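You operate a simulated robot arm through the tools that you are given. There is no shell and no other tool. Be economical: measure what you need, move in short steps, check, and stop when the job is done.

You are at the controls of a simulated robot arm. One attempt, no reset.

Task
Wipe the dust off the box lid, then put the yellow plate on.
Fine: the plate lies under the plates lid; blue cloth, back in its place; close the plates lid again; leave the catches.
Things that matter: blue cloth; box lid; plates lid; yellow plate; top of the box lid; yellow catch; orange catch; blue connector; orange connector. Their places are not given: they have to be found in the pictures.

It is judged by the outcome, as a careful person would: the job done as asked, and still so three seconds after it is handed in. It fails if anything else is knocked over, pushed out of place, dropped, spilled or broken.

Robot
A 7-joint arm with a two-finger parallel gripper, fixed in place. Base frame: the origin is at the foot of the arm, x ahead of it, y to its left, z up; the work surface is at about z = 0. Readings come in mm, degrees, newtons and seconds.
With the tool pointing down near the work surface it reaches from about 220 to 580 mm from the base axis. Its first joint turns from -66.0 to 66.0 degrees. Payload 2.5 kg.
Tool frame: the origin (TCP) lies between the finger pads and is the grasp point; the fingertips stand 23 mm ahead of it; z points along the fingers, y is the line along which they close. The gripper opens to 94 mm. The fingers are 38 mm wide and 10 mm thick; the gripper's body (54 by 96 mm) begins 39 mm behind the TCP.
Orientation is that of the tool frame in the base frame, as [roll, pitch, yaw] about the fixed x, y, z axes, in that order (R = Rz(yaw) Ry(pitch) Rx(roll)). With the fingers straight down and closing along the base's y, the tool's x points along the base's -x, its y along +y and its z along -z.

Tools
- The arm moves only by the tool apply_moves. Its argument "moves" is text: rows parted by semicolons, each of 7 numbers parted by spaces: the opening, from 0 (shut) to 1 (fully open), then the shift along the tool's x, y, z in mm, then the turn, a rotation vector about the tool's x, y, z in rad. In form: fingers x y z wx wy wz; .... A call has 1 to 12 rows; each row shifts and turns the commanded pose from where the row before left it, along the tool's axes as they then stand. Rows are played at 5 a second. More than 50 mm and 8.6 degrees between two rows, or a gripper value outside its range, and nothing of the call is played. Where a pose cannot be reached the arm comes as near as it can. A force on the tool above 70 N (or 10 N above the force at the start of the call, whichever is more), or a blocked arm, ends the call early, and 0.2 s more pass. The fingers move at their own pace (about 108 mm/s each) and stop on an object; they squeeze with about 44 N. The grip force told is the motor's: it shows also when the fingers shut on nothing. Time passes only in rows, and 0.2 s behind the last, so rows that do not move let the fingers close. The reply holds the time, the measured pose of the TCP, the force on the tool along the base axes, the opening and the grip force, in the units named above and with some noise, and new pictures: "views" is both (left out), scene, wrist or none.
- Cameras (640 x 400 px; columns grow to the right, rows downward): "scene" is fixed at [118.5, -400.2, 555.5]; the picture's right is [0.86, -0.51, 0.00], its down [-0.24, -0.40, -0.88] and it looks along [0.45, 0.76, -0.47] (base axes); focal length 336 px, centre (320, 200). "wrist" rides on the gripper at [-39, 0, -44] in the tool frame; the picture's right is [0.00, -1.00, 0.00], its down [0.97, 0.00, -0.24] and it looks along [0.24, 0.00, 0.97] (tool axes); focal length 218 px, centre (320, 200).
- measure_at(camera, pixels): for up to 12 pixels [column, row] of the newest picture of that camera ("zoom" is the newest enlarged one), the place [x, y, z] in the base frame of the surface seen there, good to about 2 mm. It takes no simulated time.
- enlarge(camera, box): a new picture of the part [left, top, right, bottom] of that camera's present view, enlarged. It takes no simulated time.
- sign_off(): hands the job in; it is judged then, once.

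Work in short steps. Measure before you move; look again where a grasp or a placing could have gone wrong, and mend it. You have 80 turns and 120 pictures in all, those below and enlarged ones among them. Open the gripper and draw the arm clear of the work before you hand the job in, unless the task says otherwise; then end with one line.

The tools are called after "Call:" as a command line: name --argument value ..., lists and objects as JSON in quotes. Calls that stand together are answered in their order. apply_moves: Moves the arm, as the interface text tells. Its arguments: {"type":"object","properties":{"moves":{"type":"string"},"views":{"type":"string","enum":["both","scene","wrist","none"]}},"required":["moves"]} The other tools are called the same way: measure_at (camera, pixels) gives the place of the surface under pixels of a picture; enlarge (camera, box) takes an enlarged picture of a part of a camera's view; sign_off () hands the job in.

At the start:

```text
clock: 0.0
ee_pos: [245.7, 190.8, 282.8]
orientation: [179.9, 0.0, 180.0]
ft_force: [-0.2, -0.7, 0.7]
grip_width: 93.8
gripper_force: 0.0
```

scene: 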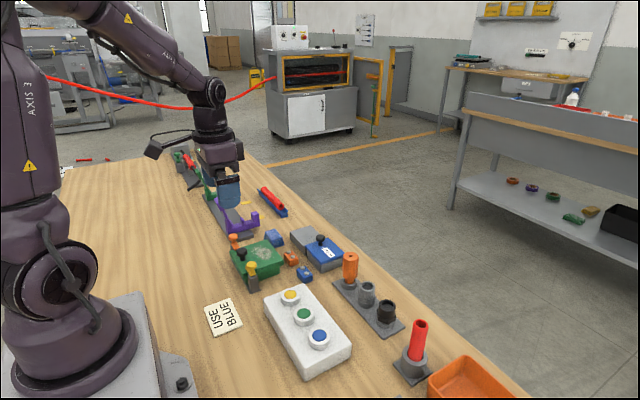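
wrist: 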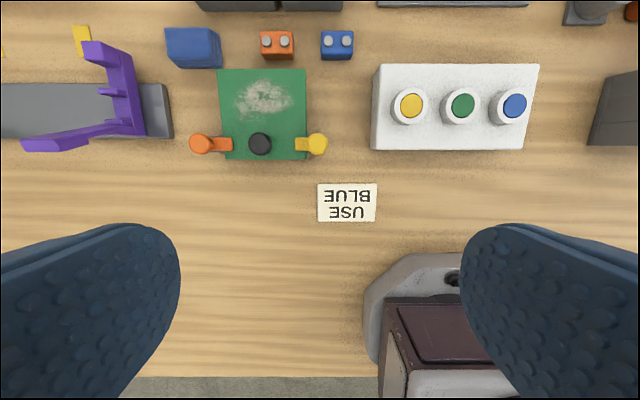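

The green box with dust is around scene (258,258); a blue block (cloth?) near (275,237), and a grey/blue box with a knob at (322,250). I enlarge to identify them.

Call:
enlarge --camera "scene" --box '[200, 180, 360, 300]'

Call:
enlarge --camera "wrist" --box '[140, 0, 400, 170]'

```text
3.33 times, centred on (280, 240) of scene
```

zoom: 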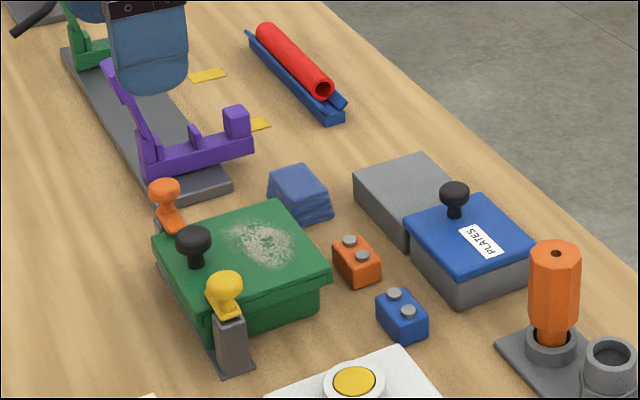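

```text
2.35 times, centred on (270, 85) of wrist
```

zoom: 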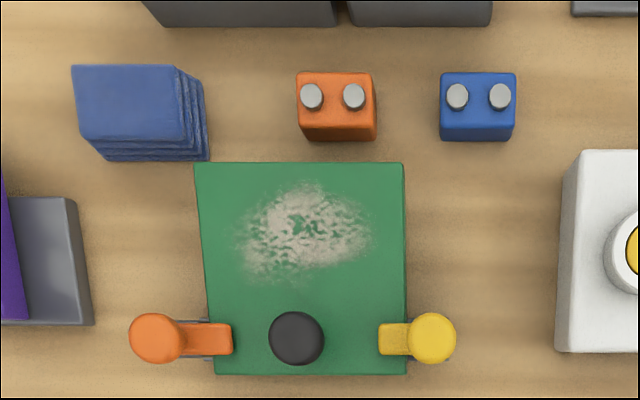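

The folded blue cloth is beside the green box; the blue PLATES lid with a knob sits on a grey box. I measure the key points.

Call:
measure_at --camera "zoom" --pixels '[[125, 100], [183, 130], [297, 340], [200, 170], [400, 170], [400, 365], [218, 365], [335, 85], [478, 85], [155, 335], [435, 335], [300, 230]]'

Call:
measure_at --camera "scene" --pixels '[[320, 238], [324, 254], [303, 238], [301, 248], [330, 264], [322, 227], [309, 228], [343, 246], [302, 255], [274, 236], [291, 258], [304, 272]]'

```text
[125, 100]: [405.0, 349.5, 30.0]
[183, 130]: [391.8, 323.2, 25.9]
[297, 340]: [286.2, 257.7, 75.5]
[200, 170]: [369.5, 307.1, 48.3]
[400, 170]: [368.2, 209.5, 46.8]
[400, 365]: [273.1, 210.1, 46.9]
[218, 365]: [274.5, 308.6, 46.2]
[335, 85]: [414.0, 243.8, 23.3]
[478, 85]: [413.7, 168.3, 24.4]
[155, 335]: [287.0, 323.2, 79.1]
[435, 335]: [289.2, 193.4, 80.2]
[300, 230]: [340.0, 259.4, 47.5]
```

```text
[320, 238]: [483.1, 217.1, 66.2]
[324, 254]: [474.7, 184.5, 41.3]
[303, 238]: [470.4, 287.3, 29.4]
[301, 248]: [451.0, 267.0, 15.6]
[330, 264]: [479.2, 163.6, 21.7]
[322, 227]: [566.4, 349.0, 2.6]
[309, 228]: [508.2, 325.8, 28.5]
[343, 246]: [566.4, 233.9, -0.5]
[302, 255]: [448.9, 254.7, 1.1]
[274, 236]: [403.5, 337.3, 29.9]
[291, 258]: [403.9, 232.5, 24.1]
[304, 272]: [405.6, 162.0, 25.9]
```

I move above the middle of the work (x+150, y+40) for a better wrist view of the plates box and connectors.

Call:
apply_moves --moves "1 -40 10 0 0 0 0; 1 -40 10 0 0 0 0; 1 -40 10 0 0 0 0; 1 -40 10 0 0 0 0; 1 0 0 0 0 0 0"

```text
clock: 1.2
ee_pos: [404.8, 232.3, 280.5]
orientation: [-180.0, 0.1, -179.9]
ft_force: [0.4, 0.2, 0.1]
grip_width: 94.0
gripper_force: 0.0
```

scene: 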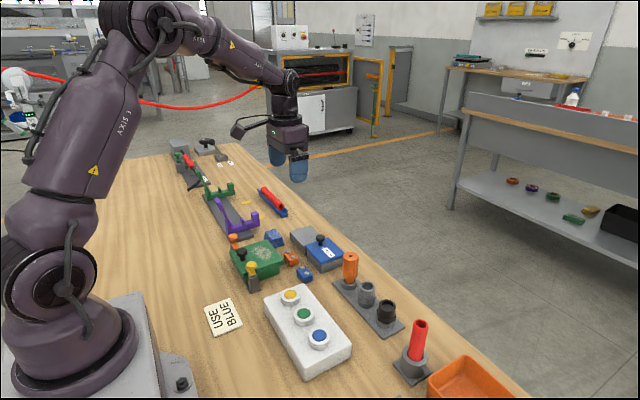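
wrist: 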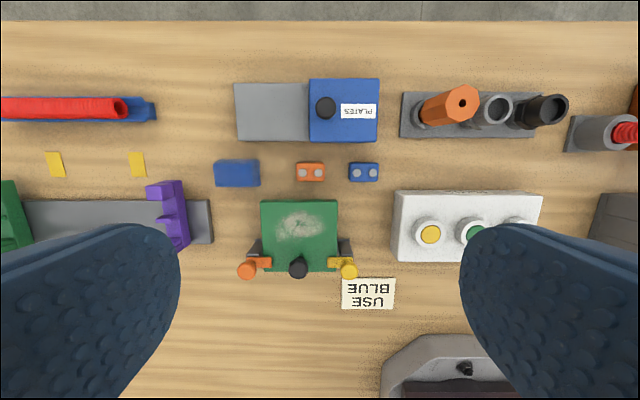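

I zoom on the plates box and connectors.

Call:
enlarge --camera "wrist" --box '[210, 60, 400, 190]'

Call:
enlarge --camera "scene" --box '[270, 215, 360, 285]'

Call:
measure_at --camera "wrist" --pixels '[[325, 104], [312, 82], [376, 82], [376, 137], [313, 137], [238, 86], [238, 137], [300, 137], [300, 87], [270, 110], [218, 162], [257, 184]]'

```text
3.08 times, centred on (305, 125) of wrist
```

zoom: 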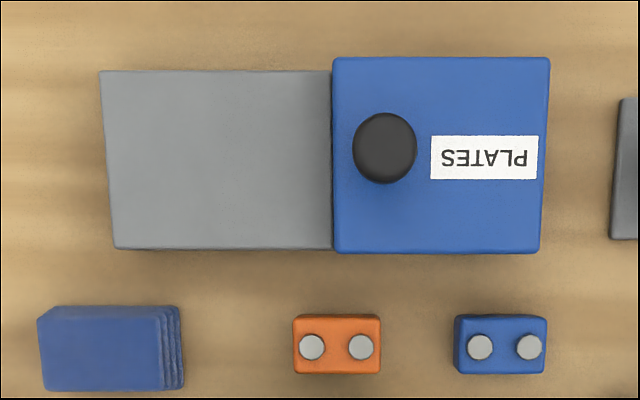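

```text
5.71 times, centred on (315, 250) of scene
```

zoom: 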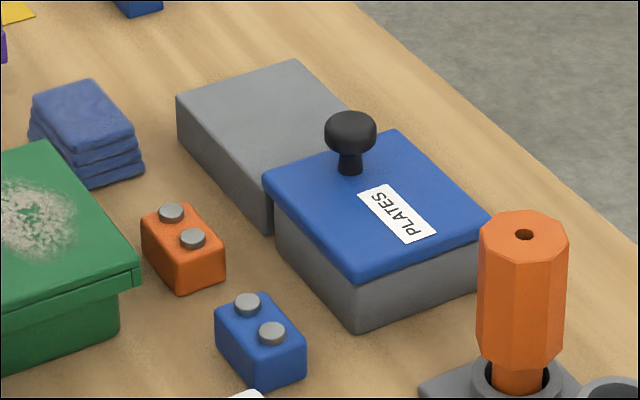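

```text
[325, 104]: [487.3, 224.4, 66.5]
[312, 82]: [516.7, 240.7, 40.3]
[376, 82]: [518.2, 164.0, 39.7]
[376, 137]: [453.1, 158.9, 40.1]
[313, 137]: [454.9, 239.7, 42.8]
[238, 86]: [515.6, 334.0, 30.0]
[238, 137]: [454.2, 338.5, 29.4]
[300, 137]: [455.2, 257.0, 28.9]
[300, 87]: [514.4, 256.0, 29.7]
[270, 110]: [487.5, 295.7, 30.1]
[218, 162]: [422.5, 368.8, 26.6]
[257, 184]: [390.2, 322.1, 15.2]
```

Plates lid seems to slide toward +y over the grey block (lid top z≈40, block z≈30). Now I measure the cloth accurately plus connectors and dust extents.

Call:
measure_at --camera "wrist" --pixels '[[215, 173], [234, 161], [234, 185], [253, 173], [234, 173], [258, 166], [260, 180], [175, 190], [275, 220], [325, 220], [300, 208], [300, 238]]'

Call:
enlarge --camera "wrist" --box '[200, 150, 380, 290]'

```text
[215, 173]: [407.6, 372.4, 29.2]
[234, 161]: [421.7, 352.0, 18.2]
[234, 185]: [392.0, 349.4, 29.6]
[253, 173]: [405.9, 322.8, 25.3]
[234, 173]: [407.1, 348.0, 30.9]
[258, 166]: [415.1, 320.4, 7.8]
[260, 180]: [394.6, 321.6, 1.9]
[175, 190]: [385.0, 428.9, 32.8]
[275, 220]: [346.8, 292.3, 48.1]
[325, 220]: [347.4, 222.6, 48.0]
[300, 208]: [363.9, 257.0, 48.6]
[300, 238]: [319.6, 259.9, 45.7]
```

```text
2.86 times, centred on (290, 220) of wrist
```

zoom: 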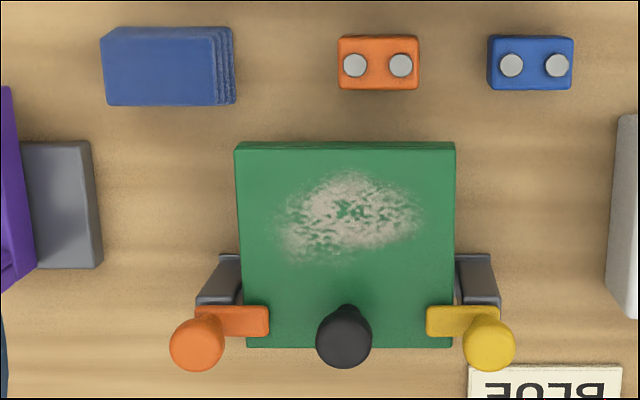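

Cloth centre ≈(406,347), 34×50×30 mm. I move above it and descend to TCP z≈80 first.

Call:
apply_moves --moves "0.8 -1 40 0 0 0 0; 0.8 0 40 0 0 0 0; 0.8 0 35 0 0 0 0; 0.8 0 0 50 0 0 0; 0.8 0 0 50 0 0 0; 0.8 0 0 50 0 0 0; 0.8 0 0 40 0 0 0; 0.8 0 0 0 0 0 0"

```text
clock: 3.0
ee_pos: [406.8, 344.2, 89.2]
orientation: [-180.0, 0.0, -179.9]
ft_force: [0.2, -0.1, -0.6]
grip_width: 75.0
gripper_force: 0.0
```

scene: 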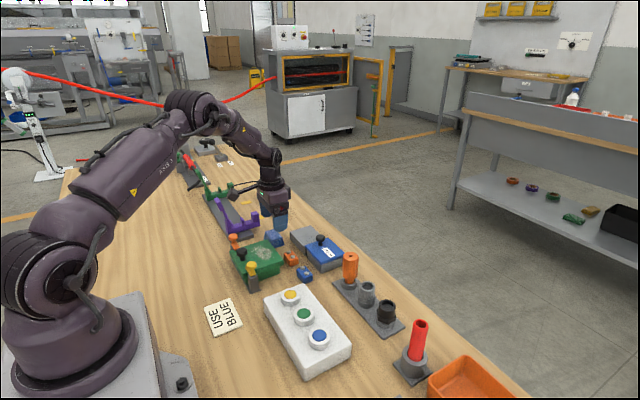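
wrist: 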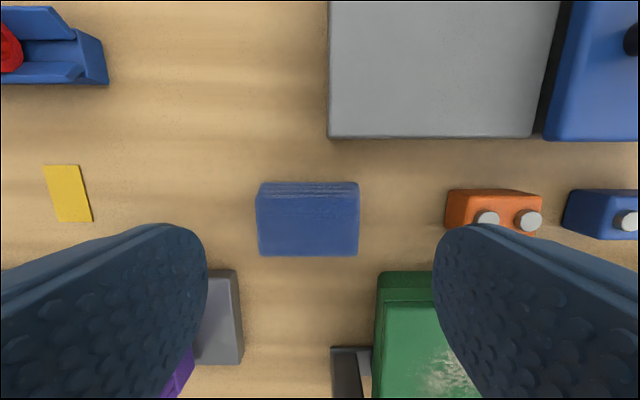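

Measure cloth edges from close up.

Call:
measure_at --camera "wrist" --pixels '[[262, 225], [354, 225], [308, 200], [308, 252], [308, 190], [384, 277], [236, 274], [308, 225]]'

```text
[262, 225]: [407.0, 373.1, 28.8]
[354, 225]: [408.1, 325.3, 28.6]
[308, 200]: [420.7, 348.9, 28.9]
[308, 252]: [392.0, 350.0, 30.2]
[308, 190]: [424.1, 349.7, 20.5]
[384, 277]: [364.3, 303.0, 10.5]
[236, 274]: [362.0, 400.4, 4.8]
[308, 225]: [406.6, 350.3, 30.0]
```

Centre y≈349; shift +4, descend to z≈31, close.

Call:
apply_moves --moves "0.8 0 4 30 0 0 0; 0.8 0 0 28 0 0 0; 0.8 0 0 0 0 0 0; 0 0 0 0 0 0 0; 0 0 0 0 0 0 0; 0 0 0 0 0 0 0" --views "wrist"

```text
clock: 4.4
ee_pos: [407.7, 349.5, 33.4]
orientation: [-180.0, 0.0, 180.0]
ft_force: [-0.4, 0.0, 0.2]
grip_width: 58.6
gripper_force: 43.8
```

wrist: 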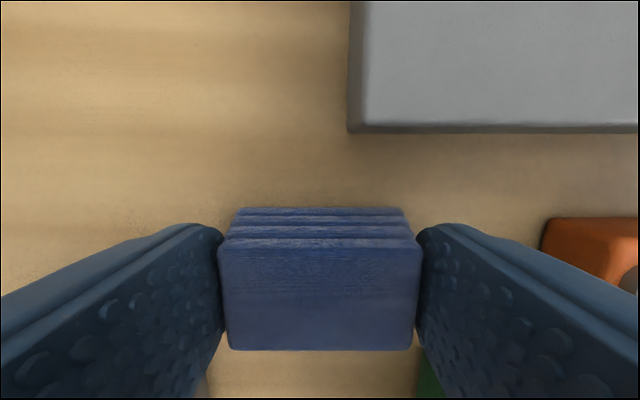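

Cloth held (58.6 mm). I lift it and carry it above the lid's dust.

Call:
apply_moves --moves "0 0 0 -50 0 0 0; 0 0 0 -50 0 0 0; 0 25 -35 0 0 0 0; 0 25 -35 0 0 0 0; 0 19 -20 0 0 0 0; 0 0 0 0 0 0 0"

```text
clock: 5.8
ee_pos: [336.4, 261.9, 136.5]
orientation: [180.0, 0.1, -180.0]
ft_force: [0.4, 0.2, -0.5]
grip_width: 58.4
gripper_force: 43.5
```

scene: 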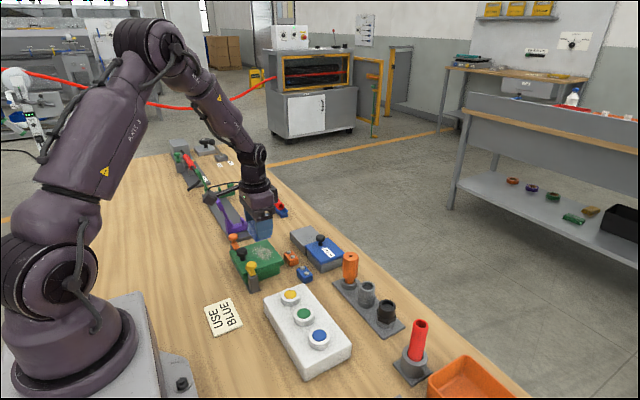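
wrist: 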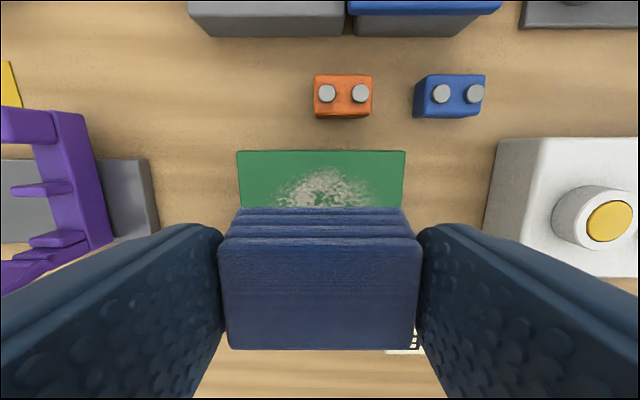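

Lid top is z≈47.5, so contact is at TCP z≈81. Descend gradually and feel the force.

Call:
apply_moves --moves "0 0 -4 40 0 0 0; 0 0 0 12 0 0 0; 0 0 0 4 0 0 0; 0 0 0 0 0 0 0" --views "none"

```text
clock: 6.8
ee_pos: [336.3, 255.9, 81.0]
orientation: [180.0, 0.0, 180.0]
ft_force: [-4.0, -4.3, 12.4]
grip_width: 58.5
gripper_force: 43.8
```

Light contact (12 N). I wipe in strokes along y ±20 at several x positions, clear of knob and catches.

Call:
apply_moves --moves "0 0 10 0 0 0 0; 0 0 10 0 0 0 0; 0 0 -20 0 0 0 0; 0 0 -20 0 0 0 0; 0 -8 0 0 0 0 0; 0 0 20 0 0 0 0; 0 0 20 0 0 0 0; 0 -8 0 0 0 0 0; 0 0 -20 0 0 0 0; 0 0 -20 0 0 0 0; 0 8 20 0 0 0 0; 0 0 0 0 0 0 0" --views "wrist"

```text
clock: 9.4
ee_pos: [346.3, 254.7, 80.3]
orientation: [180.0, -0.1, 179.9]
ft_force: [1.3, -2.0, 4.0]
grip_width: 58.5
gripper_force: 43.9
```

wrist: 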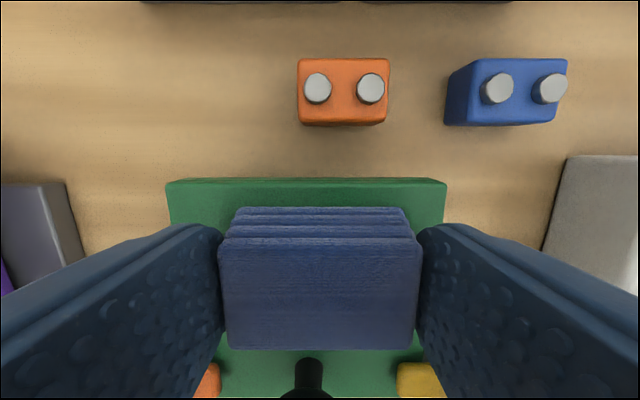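

Looks clean in front. I do one nearer stroke at x≈333, then lift to check.

Call:
apply_moves --moves "0 7 10 1 0 0 0; 0 7 10 0 0 0 0; 0 0 -20 0 0 0 0; 0 0 -20 0 0 0 0; 0 -10 0 0 0 0 0; 0 0 20 0 0 0 0; 0 0 20 0 0 0 0; 0 0 -20 0 0 0 0; 0 0 0 -40 0 0 0; 0 -35 35 -40 0 0 0; 0 -35 35 0 0 0 0; 0 0 0 0 0 0 0"

```text
refused: row 10 steps farther than a row can; nothing moved
```

Row 10 was too long; I split it.

Call:
apply_moves --moves "0 7 10 1 0 0 0; 0 7 10 0 0 0 0; 0 0 -20 0 0 0 0; 0 0 -20 0 0 0 0; 0 -10 0 0 0 0 0; 0 0 20 0 0 0 0; 0 0 20 0 0 0 0; 0 0 -20 0 0 0 0; 0 0 0 -45 0 0 0; 0 -30 38 0 0 0 0; 0 -30 38 0 0 0 0; 0 0 0 0 0 0 0"

```text
clock: 12.0
ee_pos: [401.5, 333.5, 122.2]
orientation: [-179.9, 0.0, 180.0]
ft_force: [0.5, -0.2, -0.8]
grip_width: 58.8
gripper_force: 44.5
```

scene: 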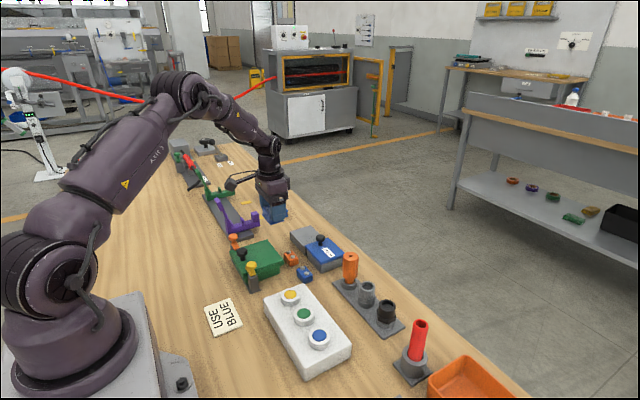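
wrist: 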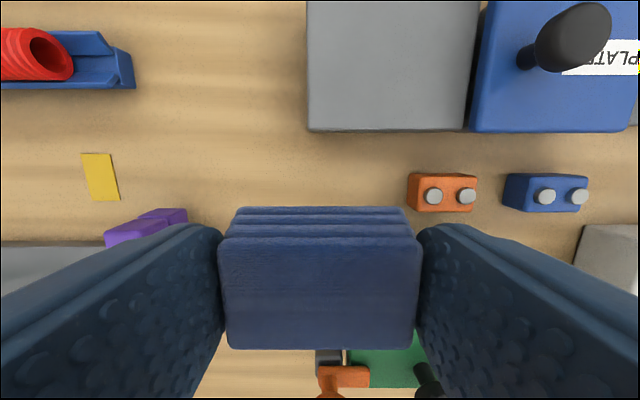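

Call:
enlarge --camera "scene" --box '[220, 210, 320, 290]'

```text
5.00 times, centred on (270, 250) of scene
```

zoom: 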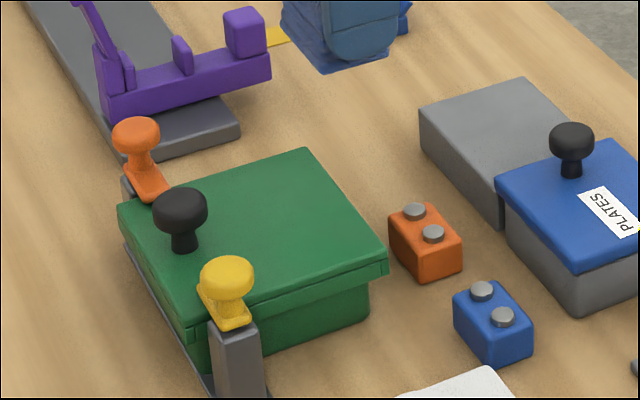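

The lid is clean. I move back over the cloth's original place.

Call:
apply_moves --moves "0 -6 16 0 0 0 0; 0 0 0 40 0 0 0; 0 0 0 30 0 0 0; 0 0 0 0 0 0 0; 0 0 0 0 0 0 0" --views "none"

```text
clock: 13.2
ee_pos: [408.1, 345.4, 53.6]
orientation: [-180.0, 0.0, -180.0]
ft_force: [0.3, -0.1, -1.2]
grip_width: 58.6
gripper_force: 44.0
```

Call:
apply_moves --moves "0 0 4 12 0 0 0; 0 0 0 8 0 0 0; 0 0 0 0 0 0 0; 0 0 0 0 0 0 0" --views "none"

```text
clock: 14.2
ee_pos: [407.1, 352.2, 35.0]
orientation: [179.9, 0.1, 180.0]
ft_force: [0.5, 0.0, -0.8]
grip_width: 58.7
gripper_force: 43.2
```

Sum of commands says +2 mm in y; I correct it, lower 2 mm more and check force.

Call:
apply_moves --moves "0 0 -2 2 0 0 0; 0 0 0 0 0 0 0; 0 0 0 0 0 0 0" --views "wrist"

```text
clock: 15.0
ee_pos: [407.6, 350.6, 32.6]
orientation: [179.9, 0.0, -179.9]
ft_force: [-7.9, -1.0, 22.4]
grip_width: 58.7
gripper_force: 43.1
```

wrist: 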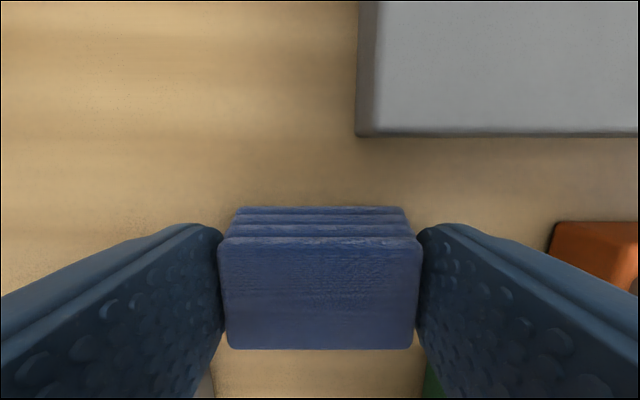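

Contact made. The corner reference says ~1.7 mm too far +y; I raise, shift, lower, and release.

Call:
apply_moves --moves "0 0 0 -3 0 0 0; 0 -1 -2 0 0 0 0; 0 0 0 2 0 0 0; 0 0 0 0 0 0 0; 0.8 0 0 0 0 0 0; 0.8 0 0 0 0 0 0; 0.8 0 0 -40 0 0 0; 0.8 0 0 -50 0 0 0; 0.8 0 0 0 0 0 0" --views "wrist"

```text
clock: 17.0
ee_pos: [407.4, 346.7, 122.0]
orientation: [-180.0, 0.1, 179.9]
ft_force: [0.1, 0.1, 0.6]
grip_width: 75.1
gripper_force: 0.0
```

wrist: 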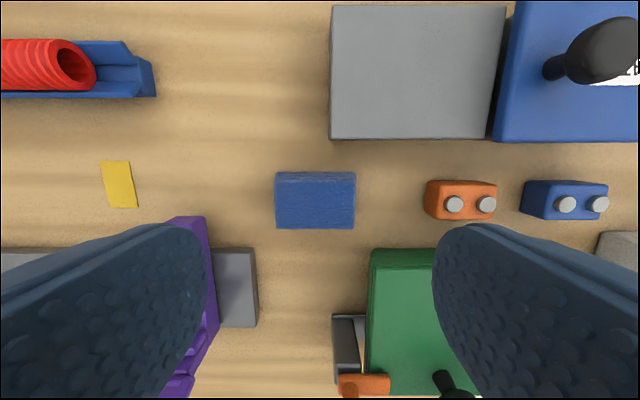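

Cloth is back. Next, go over the plates lid knob (≈487,224) at z≈150 for a precise look.

Call:
apply_moves --moves "0.5 0 0 -30 0 0 0; 0.5 -20 -30 0 0 0 0; 0.5 -20 -30 0 0 0 0; 0.5 -20 -30 0 0 0 0; 0.5 -20 -33 0 0 0 0; 0.5 0 0 0 0 0 0; 0.5 0 0 0 0 0 0" --views "wrist"

```text
clock: 18.6
ee_pos: [488.7, 227.3, 151.7]
orientation: [-179.9, 0.1, -179.8]
ft_force: [-0.2, 0.4, -1.0]
grip_width: 47.1
gripper_force: 0.1
```

wrist: 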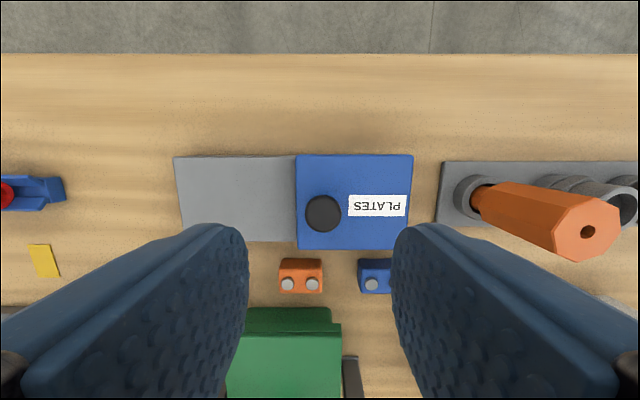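

Call:
measure_at --camera "wrist" --pixels '[[323, 213], [308, 213], [339, 213], [323, 197], [323, 229], [299, 160], [410, 158], [408, 246], [300, 247], [290, 200], [585, 232], [500, 200]]'

```text
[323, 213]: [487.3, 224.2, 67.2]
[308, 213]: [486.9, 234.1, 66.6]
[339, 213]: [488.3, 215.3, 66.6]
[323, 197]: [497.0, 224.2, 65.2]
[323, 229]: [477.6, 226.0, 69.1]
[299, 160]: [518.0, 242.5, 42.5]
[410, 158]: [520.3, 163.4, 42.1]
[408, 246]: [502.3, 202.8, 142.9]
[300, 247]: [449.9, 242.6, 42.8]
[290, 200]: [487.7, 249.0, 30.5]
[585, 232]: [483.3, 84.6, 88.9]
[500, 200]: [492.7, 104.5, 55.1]
```

Knob centre (487.5,224.7), Ø≈20, top z 67. Descend to TCP z≈67 and grip it.

Call:
apply_moves --moves "0.5 1 -2 45 0 0 0; 0.5 0 0 39 0 0 0; 0.5 0 0 0 0 0 0; 0 0 0 0 0 0 0; 0 0 0 0 0 0 0; 0 0 0 0 0 0 0" --views "wrist"

```text
clock: 20.0
ee_pos: [486.3, 224.2, 67.7]
orientation: [179.7, 0.0, -179.9]
ft_force: [9.6, 18.3, -11.8]
grip_width: 23.0
gripper_force: 45.1
```

wrist: 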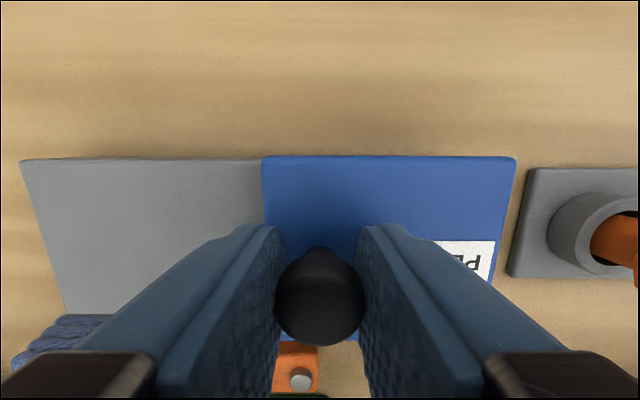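

Knob gripped (23 mm). Try sliding +y a little and watch the force.

Call:
apply_moves --moves "0 0 5 0 0 0 0; 0 0 7 0 0 0 0; 0 0 8 0 0 0 0; 0 0 0 0 0 0 0"

```text
clock: 21.0
ee_pos: [485.1, 243.3, 67.1]
orientation: [-179.8, -0.2, -180.0]
ft_force: [-3.0, -0.5, -9.3]
grip_width: 22.9
gripper_force: 44.7
```

scene: 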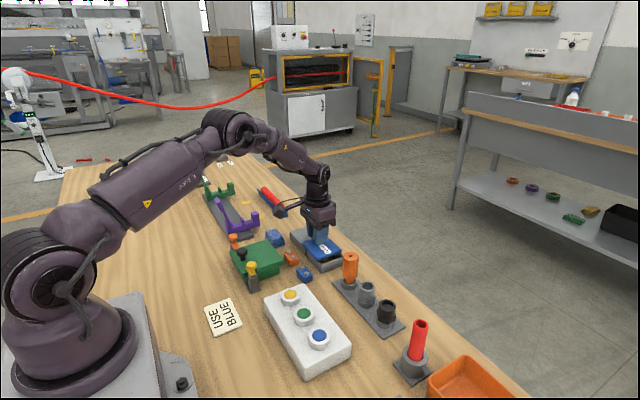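
wrist: 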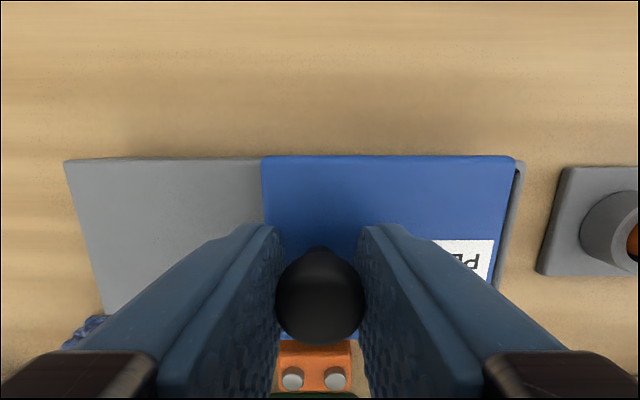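

It slides. Continue by ~65 mm.

Call:
apply_moves --moves "0 0 12 0 0 0 0; 0 0 14 0 0 0 0; 0 0 14 0 0 0 0; 0 0 14 0 0 0 0; 0 0 10 0 0 0 0; 0 0 0 0 0 0 0; 0 0 0 0 0 0 0"

```text
clock: 22.6
ee_pos: [485.5, 307.5, 67.0]
orientation: [-179.9, 0.3, -179.9]
ft_force: [10.3, 0.6, -13.4]
grip_width: 22.6
gripper_force: 45.3
```

scene: 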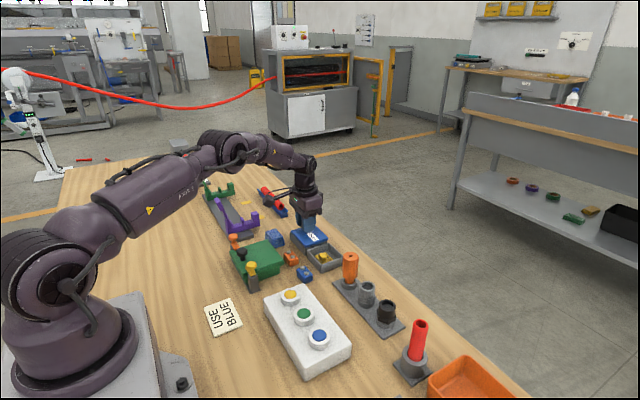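
wrist: 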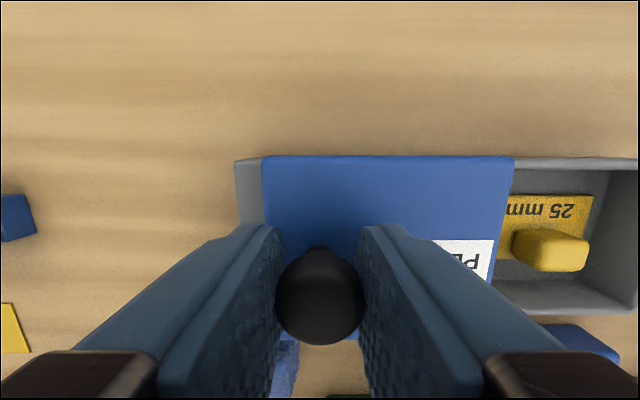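

A yellow plate with a grip handle is inside. Slide another ~12 mm to clear it.

Call:
apply_moves --moves "0 0 6 0 0 0 0; 0 0 6 0 0 0 0; 0 0 0 0 0 0 0; 0 0 0 0 0 0 0"

Call:
enlarge --camera "scene" --box '[270, 215, 360, 285]'

```text
clock: 23.6
ee_pos: [486.1, 315.0, 67.3]
orientation: [-179.1, -0.5, 179.9]
ft_force: [-25.9, -43.8, 22.7]
grip_width: 22.7
gripper_force: 45.0
```

scene: 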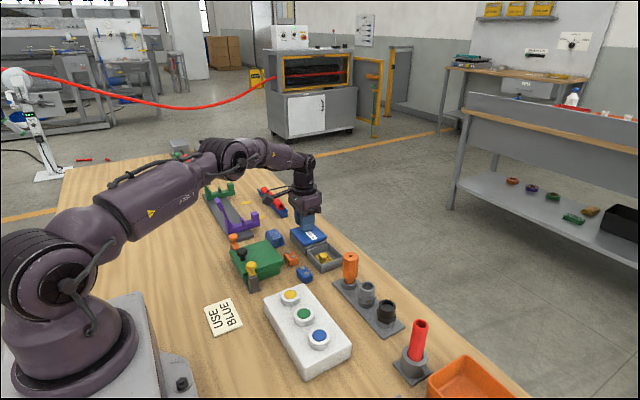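
wrist: 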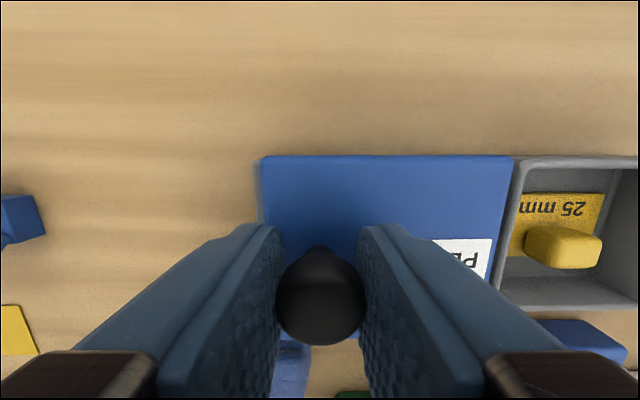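

```text
5.71 times, centred on (315, 250) of scene
```

zoom: 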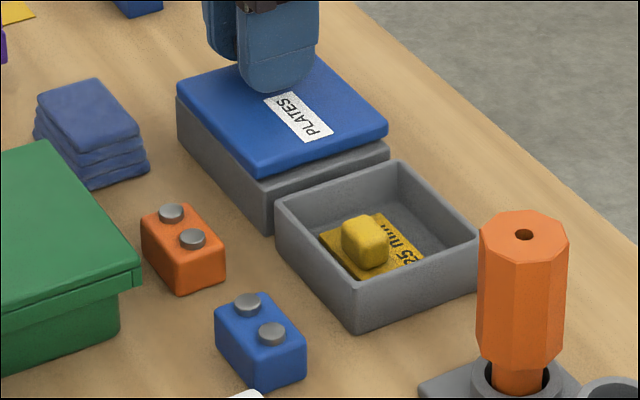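

The lid hit its stop. I ease back 4 mm, release, rise and move to look into the tray.

Call:
apply_moves --moves "0 0 -3 0 0 0 0; 0 0 0 0 0 0 0; 0.5 0 0 0 0 0 0; 0.5 0 0 0 0 0 0; 0.5 0 0 -50 0 0 0; 0.5 0 0 -40 0 0 0; 0.5 0 -38 0 0 0 0; 0.5 0 -38 0 0 0 0; 0.5 0 -38 0 0 0 0; 0.5 0 0 0 0 0 0"

Call:
enlarge --camera "wrist" --box '[220, 120, 440, 300]'

Call:
enlarge --camera "scene" --box '[280, 230, 350, 280]'

```text
clock: 25.8
ee_pos: [489.6, 201.7, 160.3]
orientation: [-180.0, 0.0, -179.9]
ft_force: [0.8, 0.8, 0.6]
grip_width: 47.2
gripper_force: 0.0
```

scene: 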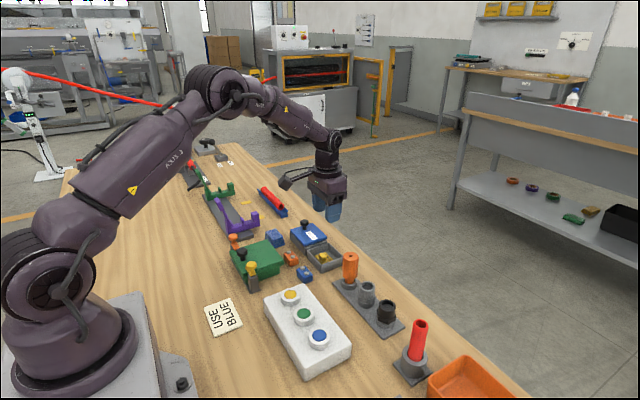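
wrist: 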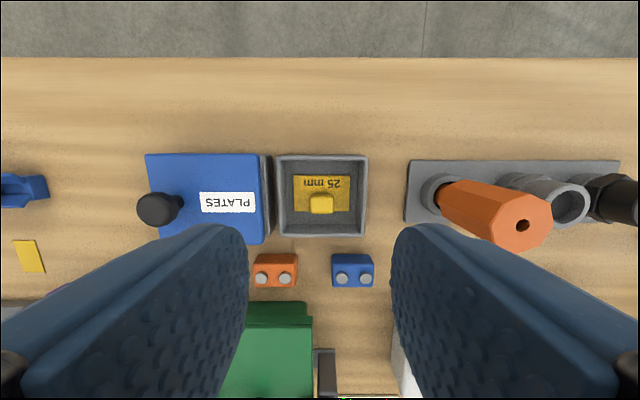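

```text
2.22 times, centred on (330, 210) of wrist
```

zoom: 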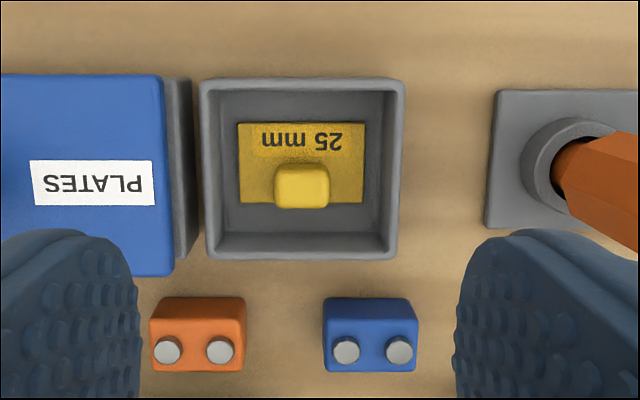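

```text
8.00 times, centred on (315, 255) of scene
```

zoom: 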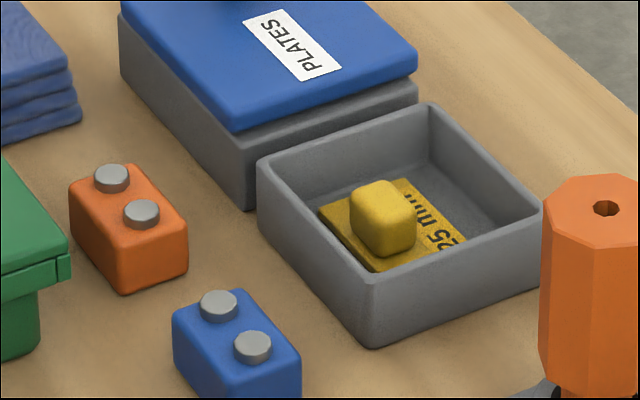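

The plate is a flat nameplate with a grip block; the connectors have no part in it. I measure the plate and block.

Call:
measure_at --camera "wrist" --pixels '[[321, 204], [312, 202], [331, 202], [321, 197], [321, 210], [295, 178], [348, 178], [297, 209], [347, 209], [321, 176], [281, 200], [362, 200]]'

```text
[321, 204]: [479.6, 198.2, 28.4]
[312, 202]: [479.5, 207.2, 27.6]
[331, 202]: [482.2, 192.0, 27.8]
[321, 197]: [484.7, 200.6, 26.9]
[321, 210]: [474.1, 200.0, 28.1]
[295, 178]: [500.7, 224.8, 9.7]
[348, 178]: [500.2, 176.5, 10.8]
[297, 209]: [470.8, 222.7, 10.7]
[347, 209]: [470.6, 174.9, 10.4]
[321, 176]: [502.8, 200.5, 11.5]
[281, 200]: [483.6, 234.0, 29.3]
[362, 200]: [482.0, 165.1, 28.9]
```

Block centre (479.5,199.7), top z 28; plate top z≈10.5. I descend with a narrow opening to z≈60 offset x=484 and check.

Call:
apply_moves --moves "0.36 5 -1.5 0 0 0 0; 0.36 0 0 50 0 0 0; 0.36 0 0 45 0 0 0; 0.36 0 0 0 0 0 0; 0.36 0 0 0 0 0 0" --views "wrist"

```text
clock: 27.0
ee_pos: [481.9, 197.4, 64.9]
orientation: [180.0, 0.0, 180.0]
ft_force: [-0.3, 0.3, -0.2]
grip_width: 33.8
gripper_force: 0.0
```

wrist: 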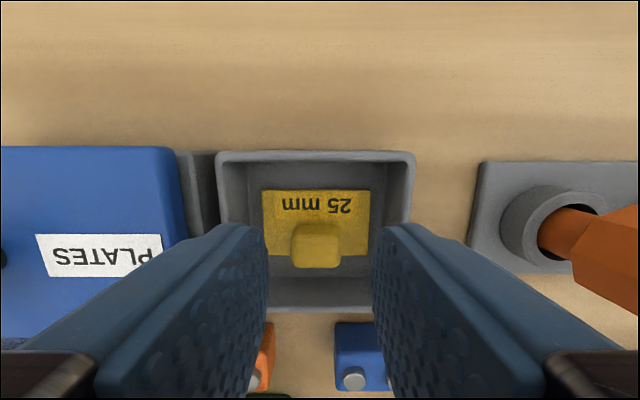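

Call:
measure_at --camera "wrist" --pixels '[[317, 244], [293, 245], [340, 245], [317, 226], [317, 262], [264, 192], [369, 192], [317, 195], [317, 300], [317, 160], [412, 220], [222, 220]]'

```text
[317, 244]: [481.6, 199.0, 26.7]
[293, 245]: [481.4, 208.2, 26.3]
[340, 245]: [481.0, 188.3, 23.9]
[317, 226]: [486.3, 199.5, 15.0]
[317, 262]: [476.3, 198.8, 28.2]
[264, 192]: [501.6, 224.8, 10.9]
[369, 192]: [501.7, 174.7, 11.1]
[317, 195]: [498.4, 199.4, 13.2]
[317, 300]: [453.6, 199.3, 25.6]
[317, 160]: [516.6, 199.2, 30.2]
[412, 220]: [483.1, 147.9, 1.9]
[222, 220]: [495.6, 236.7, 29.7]
```

Shift +1.5 y, +3 x, descend to z≈37.5 and close on the block.

Call:
apply_moves --moves "0.36 -3 1.5 0 0 0 0; 0.36 0 0 15 0 0 0; 0.36 0 0 12 0 0 0; 0.36 0 0 0 0 0 0; 0 0 0 0 0 0 0; 0 0 0 0 0 0 0; 0 0 0 0 0 0 0" --views "wrist"

```text
clock: 28.6
ee_pos: [485.6, 202.0, 36.3]
orientation: [180.0, 0.0, -179.9]
ft_force: [-0.4, 0.0, 0.6]
grip_width: 19.7
gripper_force: 43.6
```

wrist: 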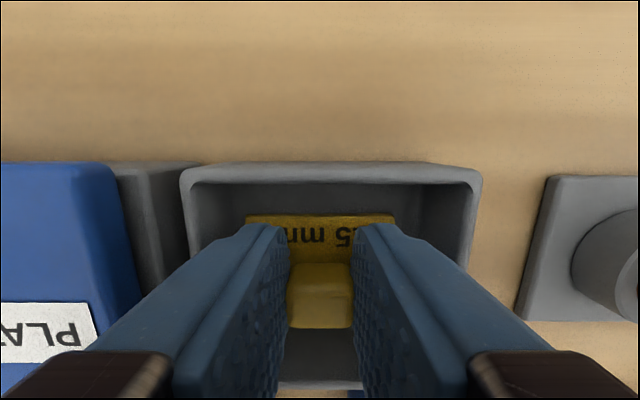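

Gripped (19.7 mm). Lift straight and check the plate comes.

Call:
apply_moves --moves "0 0 0 -20 0 0 0; 0 0 0 -40 0 0 0; 0 0 0 -45 0 0 0; 0 0 0 0 0 0 0" --views "both"

```text
clock: 29.6
ee_pos: [486.2, 202.2, 142.7]
orientation: [-180.0, 0.0, 180.0]
ft_force: [-0.2, -0.3, 0.1]
grip_width: 19.9
gripper_force: 43.9
```

scene: 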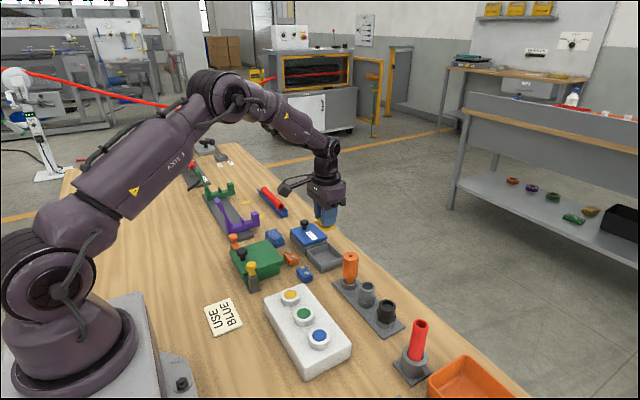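
wrist: 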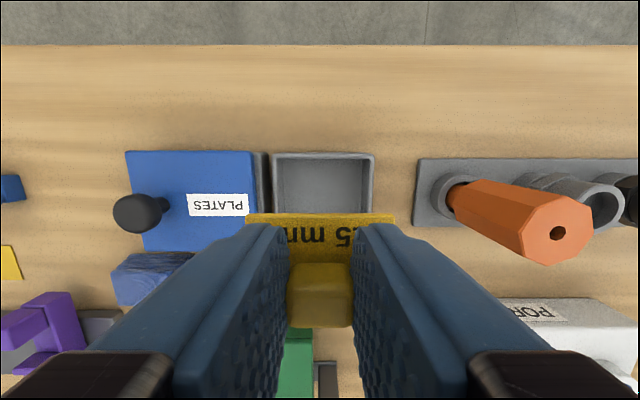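

The plate came along. I measure the tray floor for plate thickness and glance at the label on the white panel.

Call:
measure_at --camera "wrist" --pixels '[[322, 180], [310, 195], [340, 195], [300, 218], [375, 216]]'

Call:
enlarge --camera "wrist" --box '[480, 270, 640, 400]'

```text
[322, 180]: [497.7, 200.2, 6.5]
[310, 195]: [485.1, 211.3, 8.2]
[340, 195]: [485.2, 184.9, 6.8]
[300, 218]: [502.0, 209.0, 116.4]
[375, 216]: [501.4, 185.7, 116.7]
```

```text
3.08 times, centred on (560, 335) of wrist
```

zoom: 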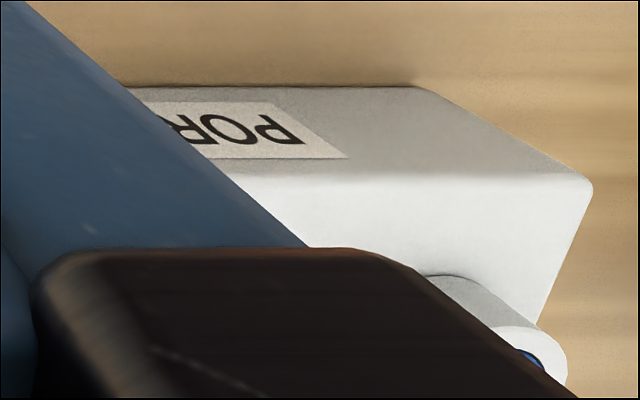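

Plate bottom sits ≈29.5 mm under the TCP, so on the lid (z≈47.5) TCP should be ≈77. Carry over to (337,258.5).

Call:
apply_moves --moves "0 37 14 0 0 0 0; 0 37 14 0 0 0 0; 0 37 14 0 0 0 0; 0 38 15 0 0 0 0; 0 0 0 30 0 0 0; 0 0 0 0 0 0 0; 0 0 0 0 0 0 0"

```text
clock: 31.2
ee_pos: [336.2, 262.7, 110.3]
orientation: [-180.0, 0.0, -180.0]
ft_force: [-1.0, -0.6, 0.1]
grip_width: 20.1
gripper_force: 43.9
```

scene: 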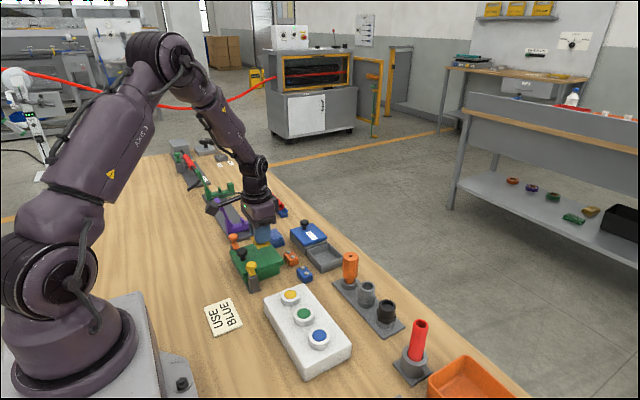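
wrist: 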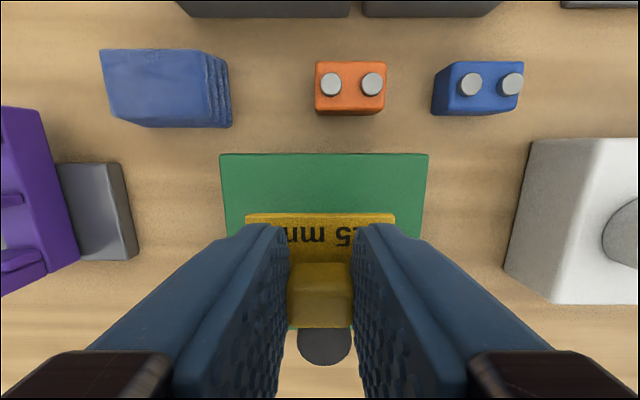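

Well centred; shift −2 y, +2 x and lower to just above contact, then feel.

Call:
apply_moves --moves "0 -2 -2 20 0 0 0; 0 0 0 8 0 0 0; 0 0 0 3 0 0 0; 0 0 0 0 0 0 0; 0 0 0 0 0 0 0" --views "none"

```text
clock: 32.4
ee_pos: [340.0, 258.6, 80.1]
orientation: [179.9, -0.1, 180.0]
ft_force: [0.5, 0.1, -0.6]
grip_width: 19.7
gripper_force: 43.8
```

Call:
apply_moves --moves "0 0 0 1.5 0 0 0; 0 0 0 1 0 0 0; 0 0 0 0 0 0 0; 0 0 0 0 0 0 0" --views "none"

```text
clock: 33.4
ee_pos: [338.8, 258.3, 78.4]
orientation: [180.0, 0.1, -179.9]
ft_force: [-0.3, -0.4, 0.0]
grip_width: 19.5
gripper_force: 44.4
```

Call:
apply_moves --moves "0 0 0 1 0 0 0; 0 0 0 1 0 0 0; 0 0 0 0 0 0 0" --views "wrist"

```text
clock: 34.2
ee_pos: [340.0, 259.2, 76.5]
orientation: [180.0, 0.1, -179.9]
ft_force: [-6.0, -2.4, 23.3]
grip_width: 19.9
gripper_force: 44.0
```

wrist: 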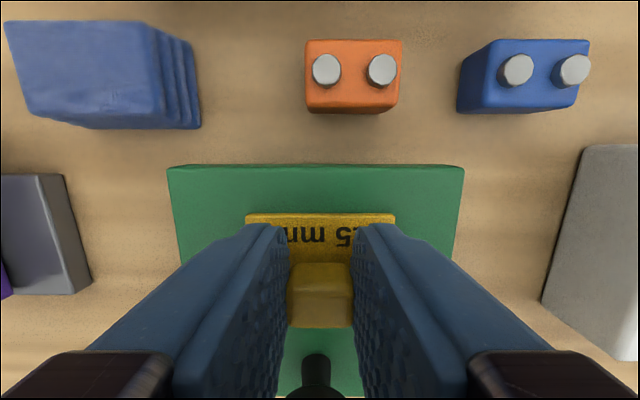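

Contact (23 N). Ease up 1 mm, release and rise; then look.

Call:
apply_moves --moves "0 0 0 -1 0 0 0; 0 0 0 0 0 0 0; 0.36 0 0 0 0 0 0; 0.36 0 0 0 0 0 0; 0.36 0 0 -30 0 0 0; 0.36 0 0 -50 0 0 0; 0.36 0 0 0 0 0 0"

Call:
enlarge --camera "scene" --box '[220, 210, 350, 290]'

```text
clock: 35.8
ee_pos: [337.5, 256.1, 155.8]
orientation: [-180.0, 0.0, -180.0]
ft_force: [0.4, 0.5, 0.0]
grip_width: 33.8
gripper_force: 0.1
```

scene: 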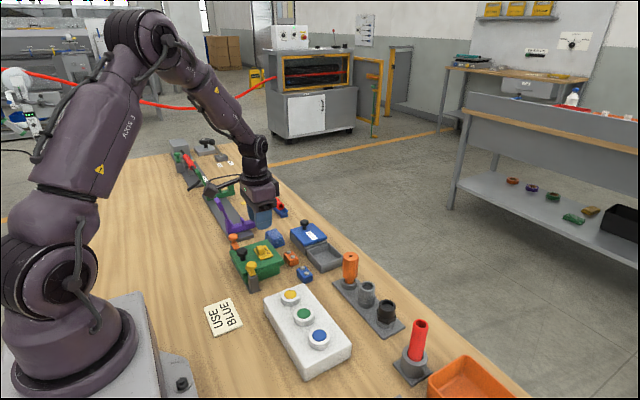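
wrist: 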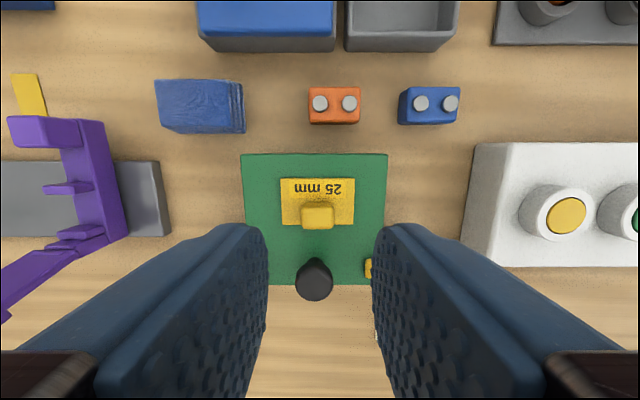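

```text
4.92 times, centred on (285, 250) of scene
```

zoom: 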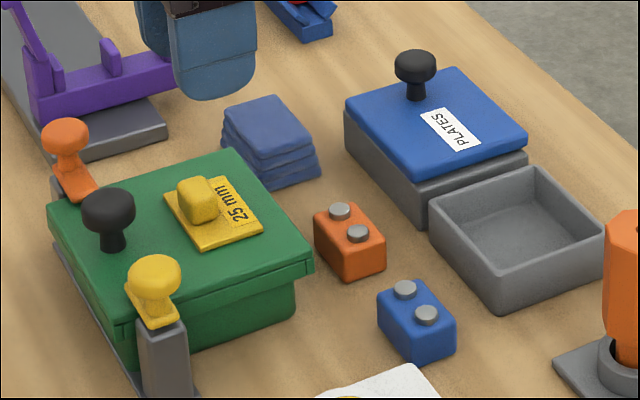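

Plate lies flat on the clean lid. Next, close the plates lid: move above its knob (≈486,313).

Call:
apply_moves --moves "0.5 -37 14 0 0 0 0; 0.5 -37 14 0 0 0 0; 0.5 -37 14 0 0 0 0; 0.5 -37 14 0 0 0 0; 0.5 0 0 0 0 0 0; 0.5 0 0 0 0 0 0" --views "wrist"

```text
clock: 37.2
ee_pos: [488.2, 313.9, 157.4]
orientation: [180.0, 0.0, -180.0]
ft_force: [-0.2, 0.3, 0.1]
grip_width: 47.2
gripper_force: 0.1
```

wrist: 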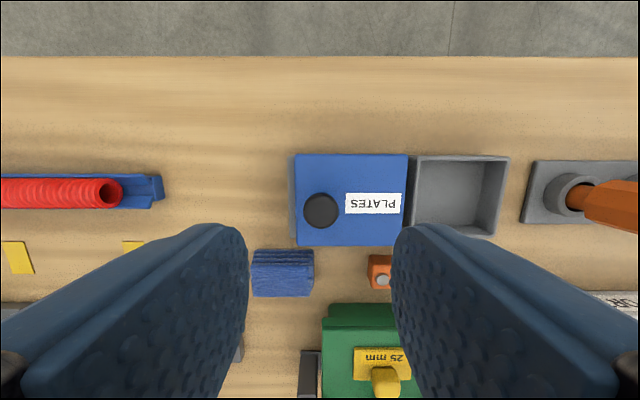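

Call:
measure_at --camera "wrist" --pixels '[[321, 211], [306, 211], [336, 211], [321, 196], [321, 225], [295, 200], [404, 230]]'

```text
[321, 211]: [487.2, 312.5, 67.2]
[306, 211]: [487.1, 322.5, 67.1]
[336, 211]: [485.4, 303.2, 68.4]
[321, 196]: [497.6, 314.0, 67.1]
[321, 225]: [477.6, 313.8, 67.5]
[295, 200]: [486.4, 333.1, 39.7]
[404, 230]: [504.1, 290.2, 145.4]
```

Knob at (487.3,313). Descend and grip.

Call:
apply_moves --moves "0.5 0 0 45 0 0 0; 0.5 0 0 44 0 0 0; 0.5 0 0 0 0 0 0; 0 0 0 0 0 0 0; 0 0 0 0 0 0 0; 0 0 0 0 0 0 0" --views "none"

```text
clock: 38.6
ee_pos: [487.4, 313.3, 68.2]
orientation: [-180.0, 0.0, 179.8]
ft_force: [0.7, -1.8, 0.3]
grip_width: 23.0
gripper_force: 45.0
```

Slide back −y about 80 mm first.

Call:
apply_moves --moves "0 0 -8 0 0 0 0; 0 0 -14 0 0 0 0; 0 0 -14 0 0 0 0; 0 0 -14 0 0 0 0; 0 0 -14 0 0 0 0; 0 0 -14 0 0 0 0; 0 0 -4 0 0 0 0; 0 0 0 0 0 0 0; 0 0 0 0 0 0 0"

```text
clock: 40.6
ee_pos: [488.4, 231.1, 68.2]
orientation: [179.9, 0.4, 179.9]
ft_force: [12.0, -0.1, 7.6]
grip_width: 22.6
gripper_force: 45.0
```

scene: 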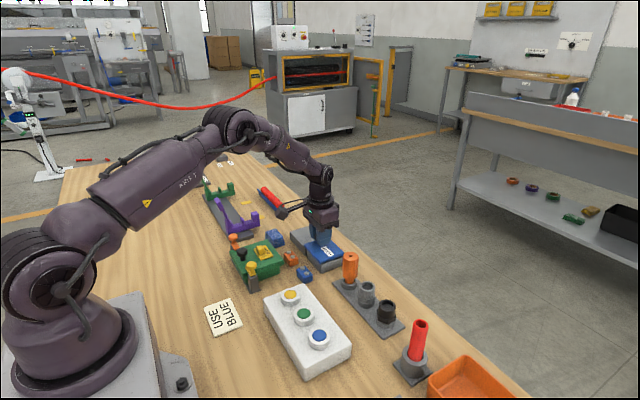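
wrist: 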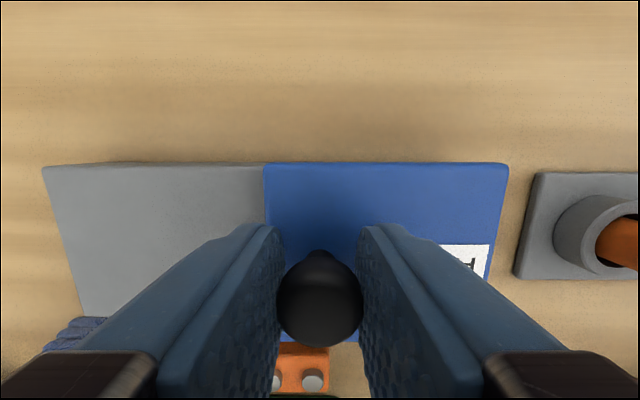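

A few mm left (target y≈224.7); step until a small stop force shows.

Call:
apply_moves --moves "0 0 -3 0 0 0 0; 0 0 -3 0 0 0 0; 0 0 -1.5 0 0 0 0; 0 0 0 0 0 0 0; 0 0 0 0 0 0 0" --views "none"

```text
clock: 41.8
ee_pos: [488.5, 225.4, 69.8]
orientation: [179.8, 0.4, -179.9]
ft_force: [20.2, 9.4, 2.1]
grip_width: 22.6
gripper_force: 45.3
```

Call:
apply_moves --moves "0 1 -1 0 0 0 0; 0 0 0 0 0 0 0; 0 0 0 0 0 0 0" --views "none"

```text
clock: 42.6
ee_pos: [487.3, 225.8, 68.7]
orientation: [179.8, 0.5, -179.9]
ft_force: [23.3, 15.7, -3.9]
grip_width: 22.7
gripper_force: 44.8
```

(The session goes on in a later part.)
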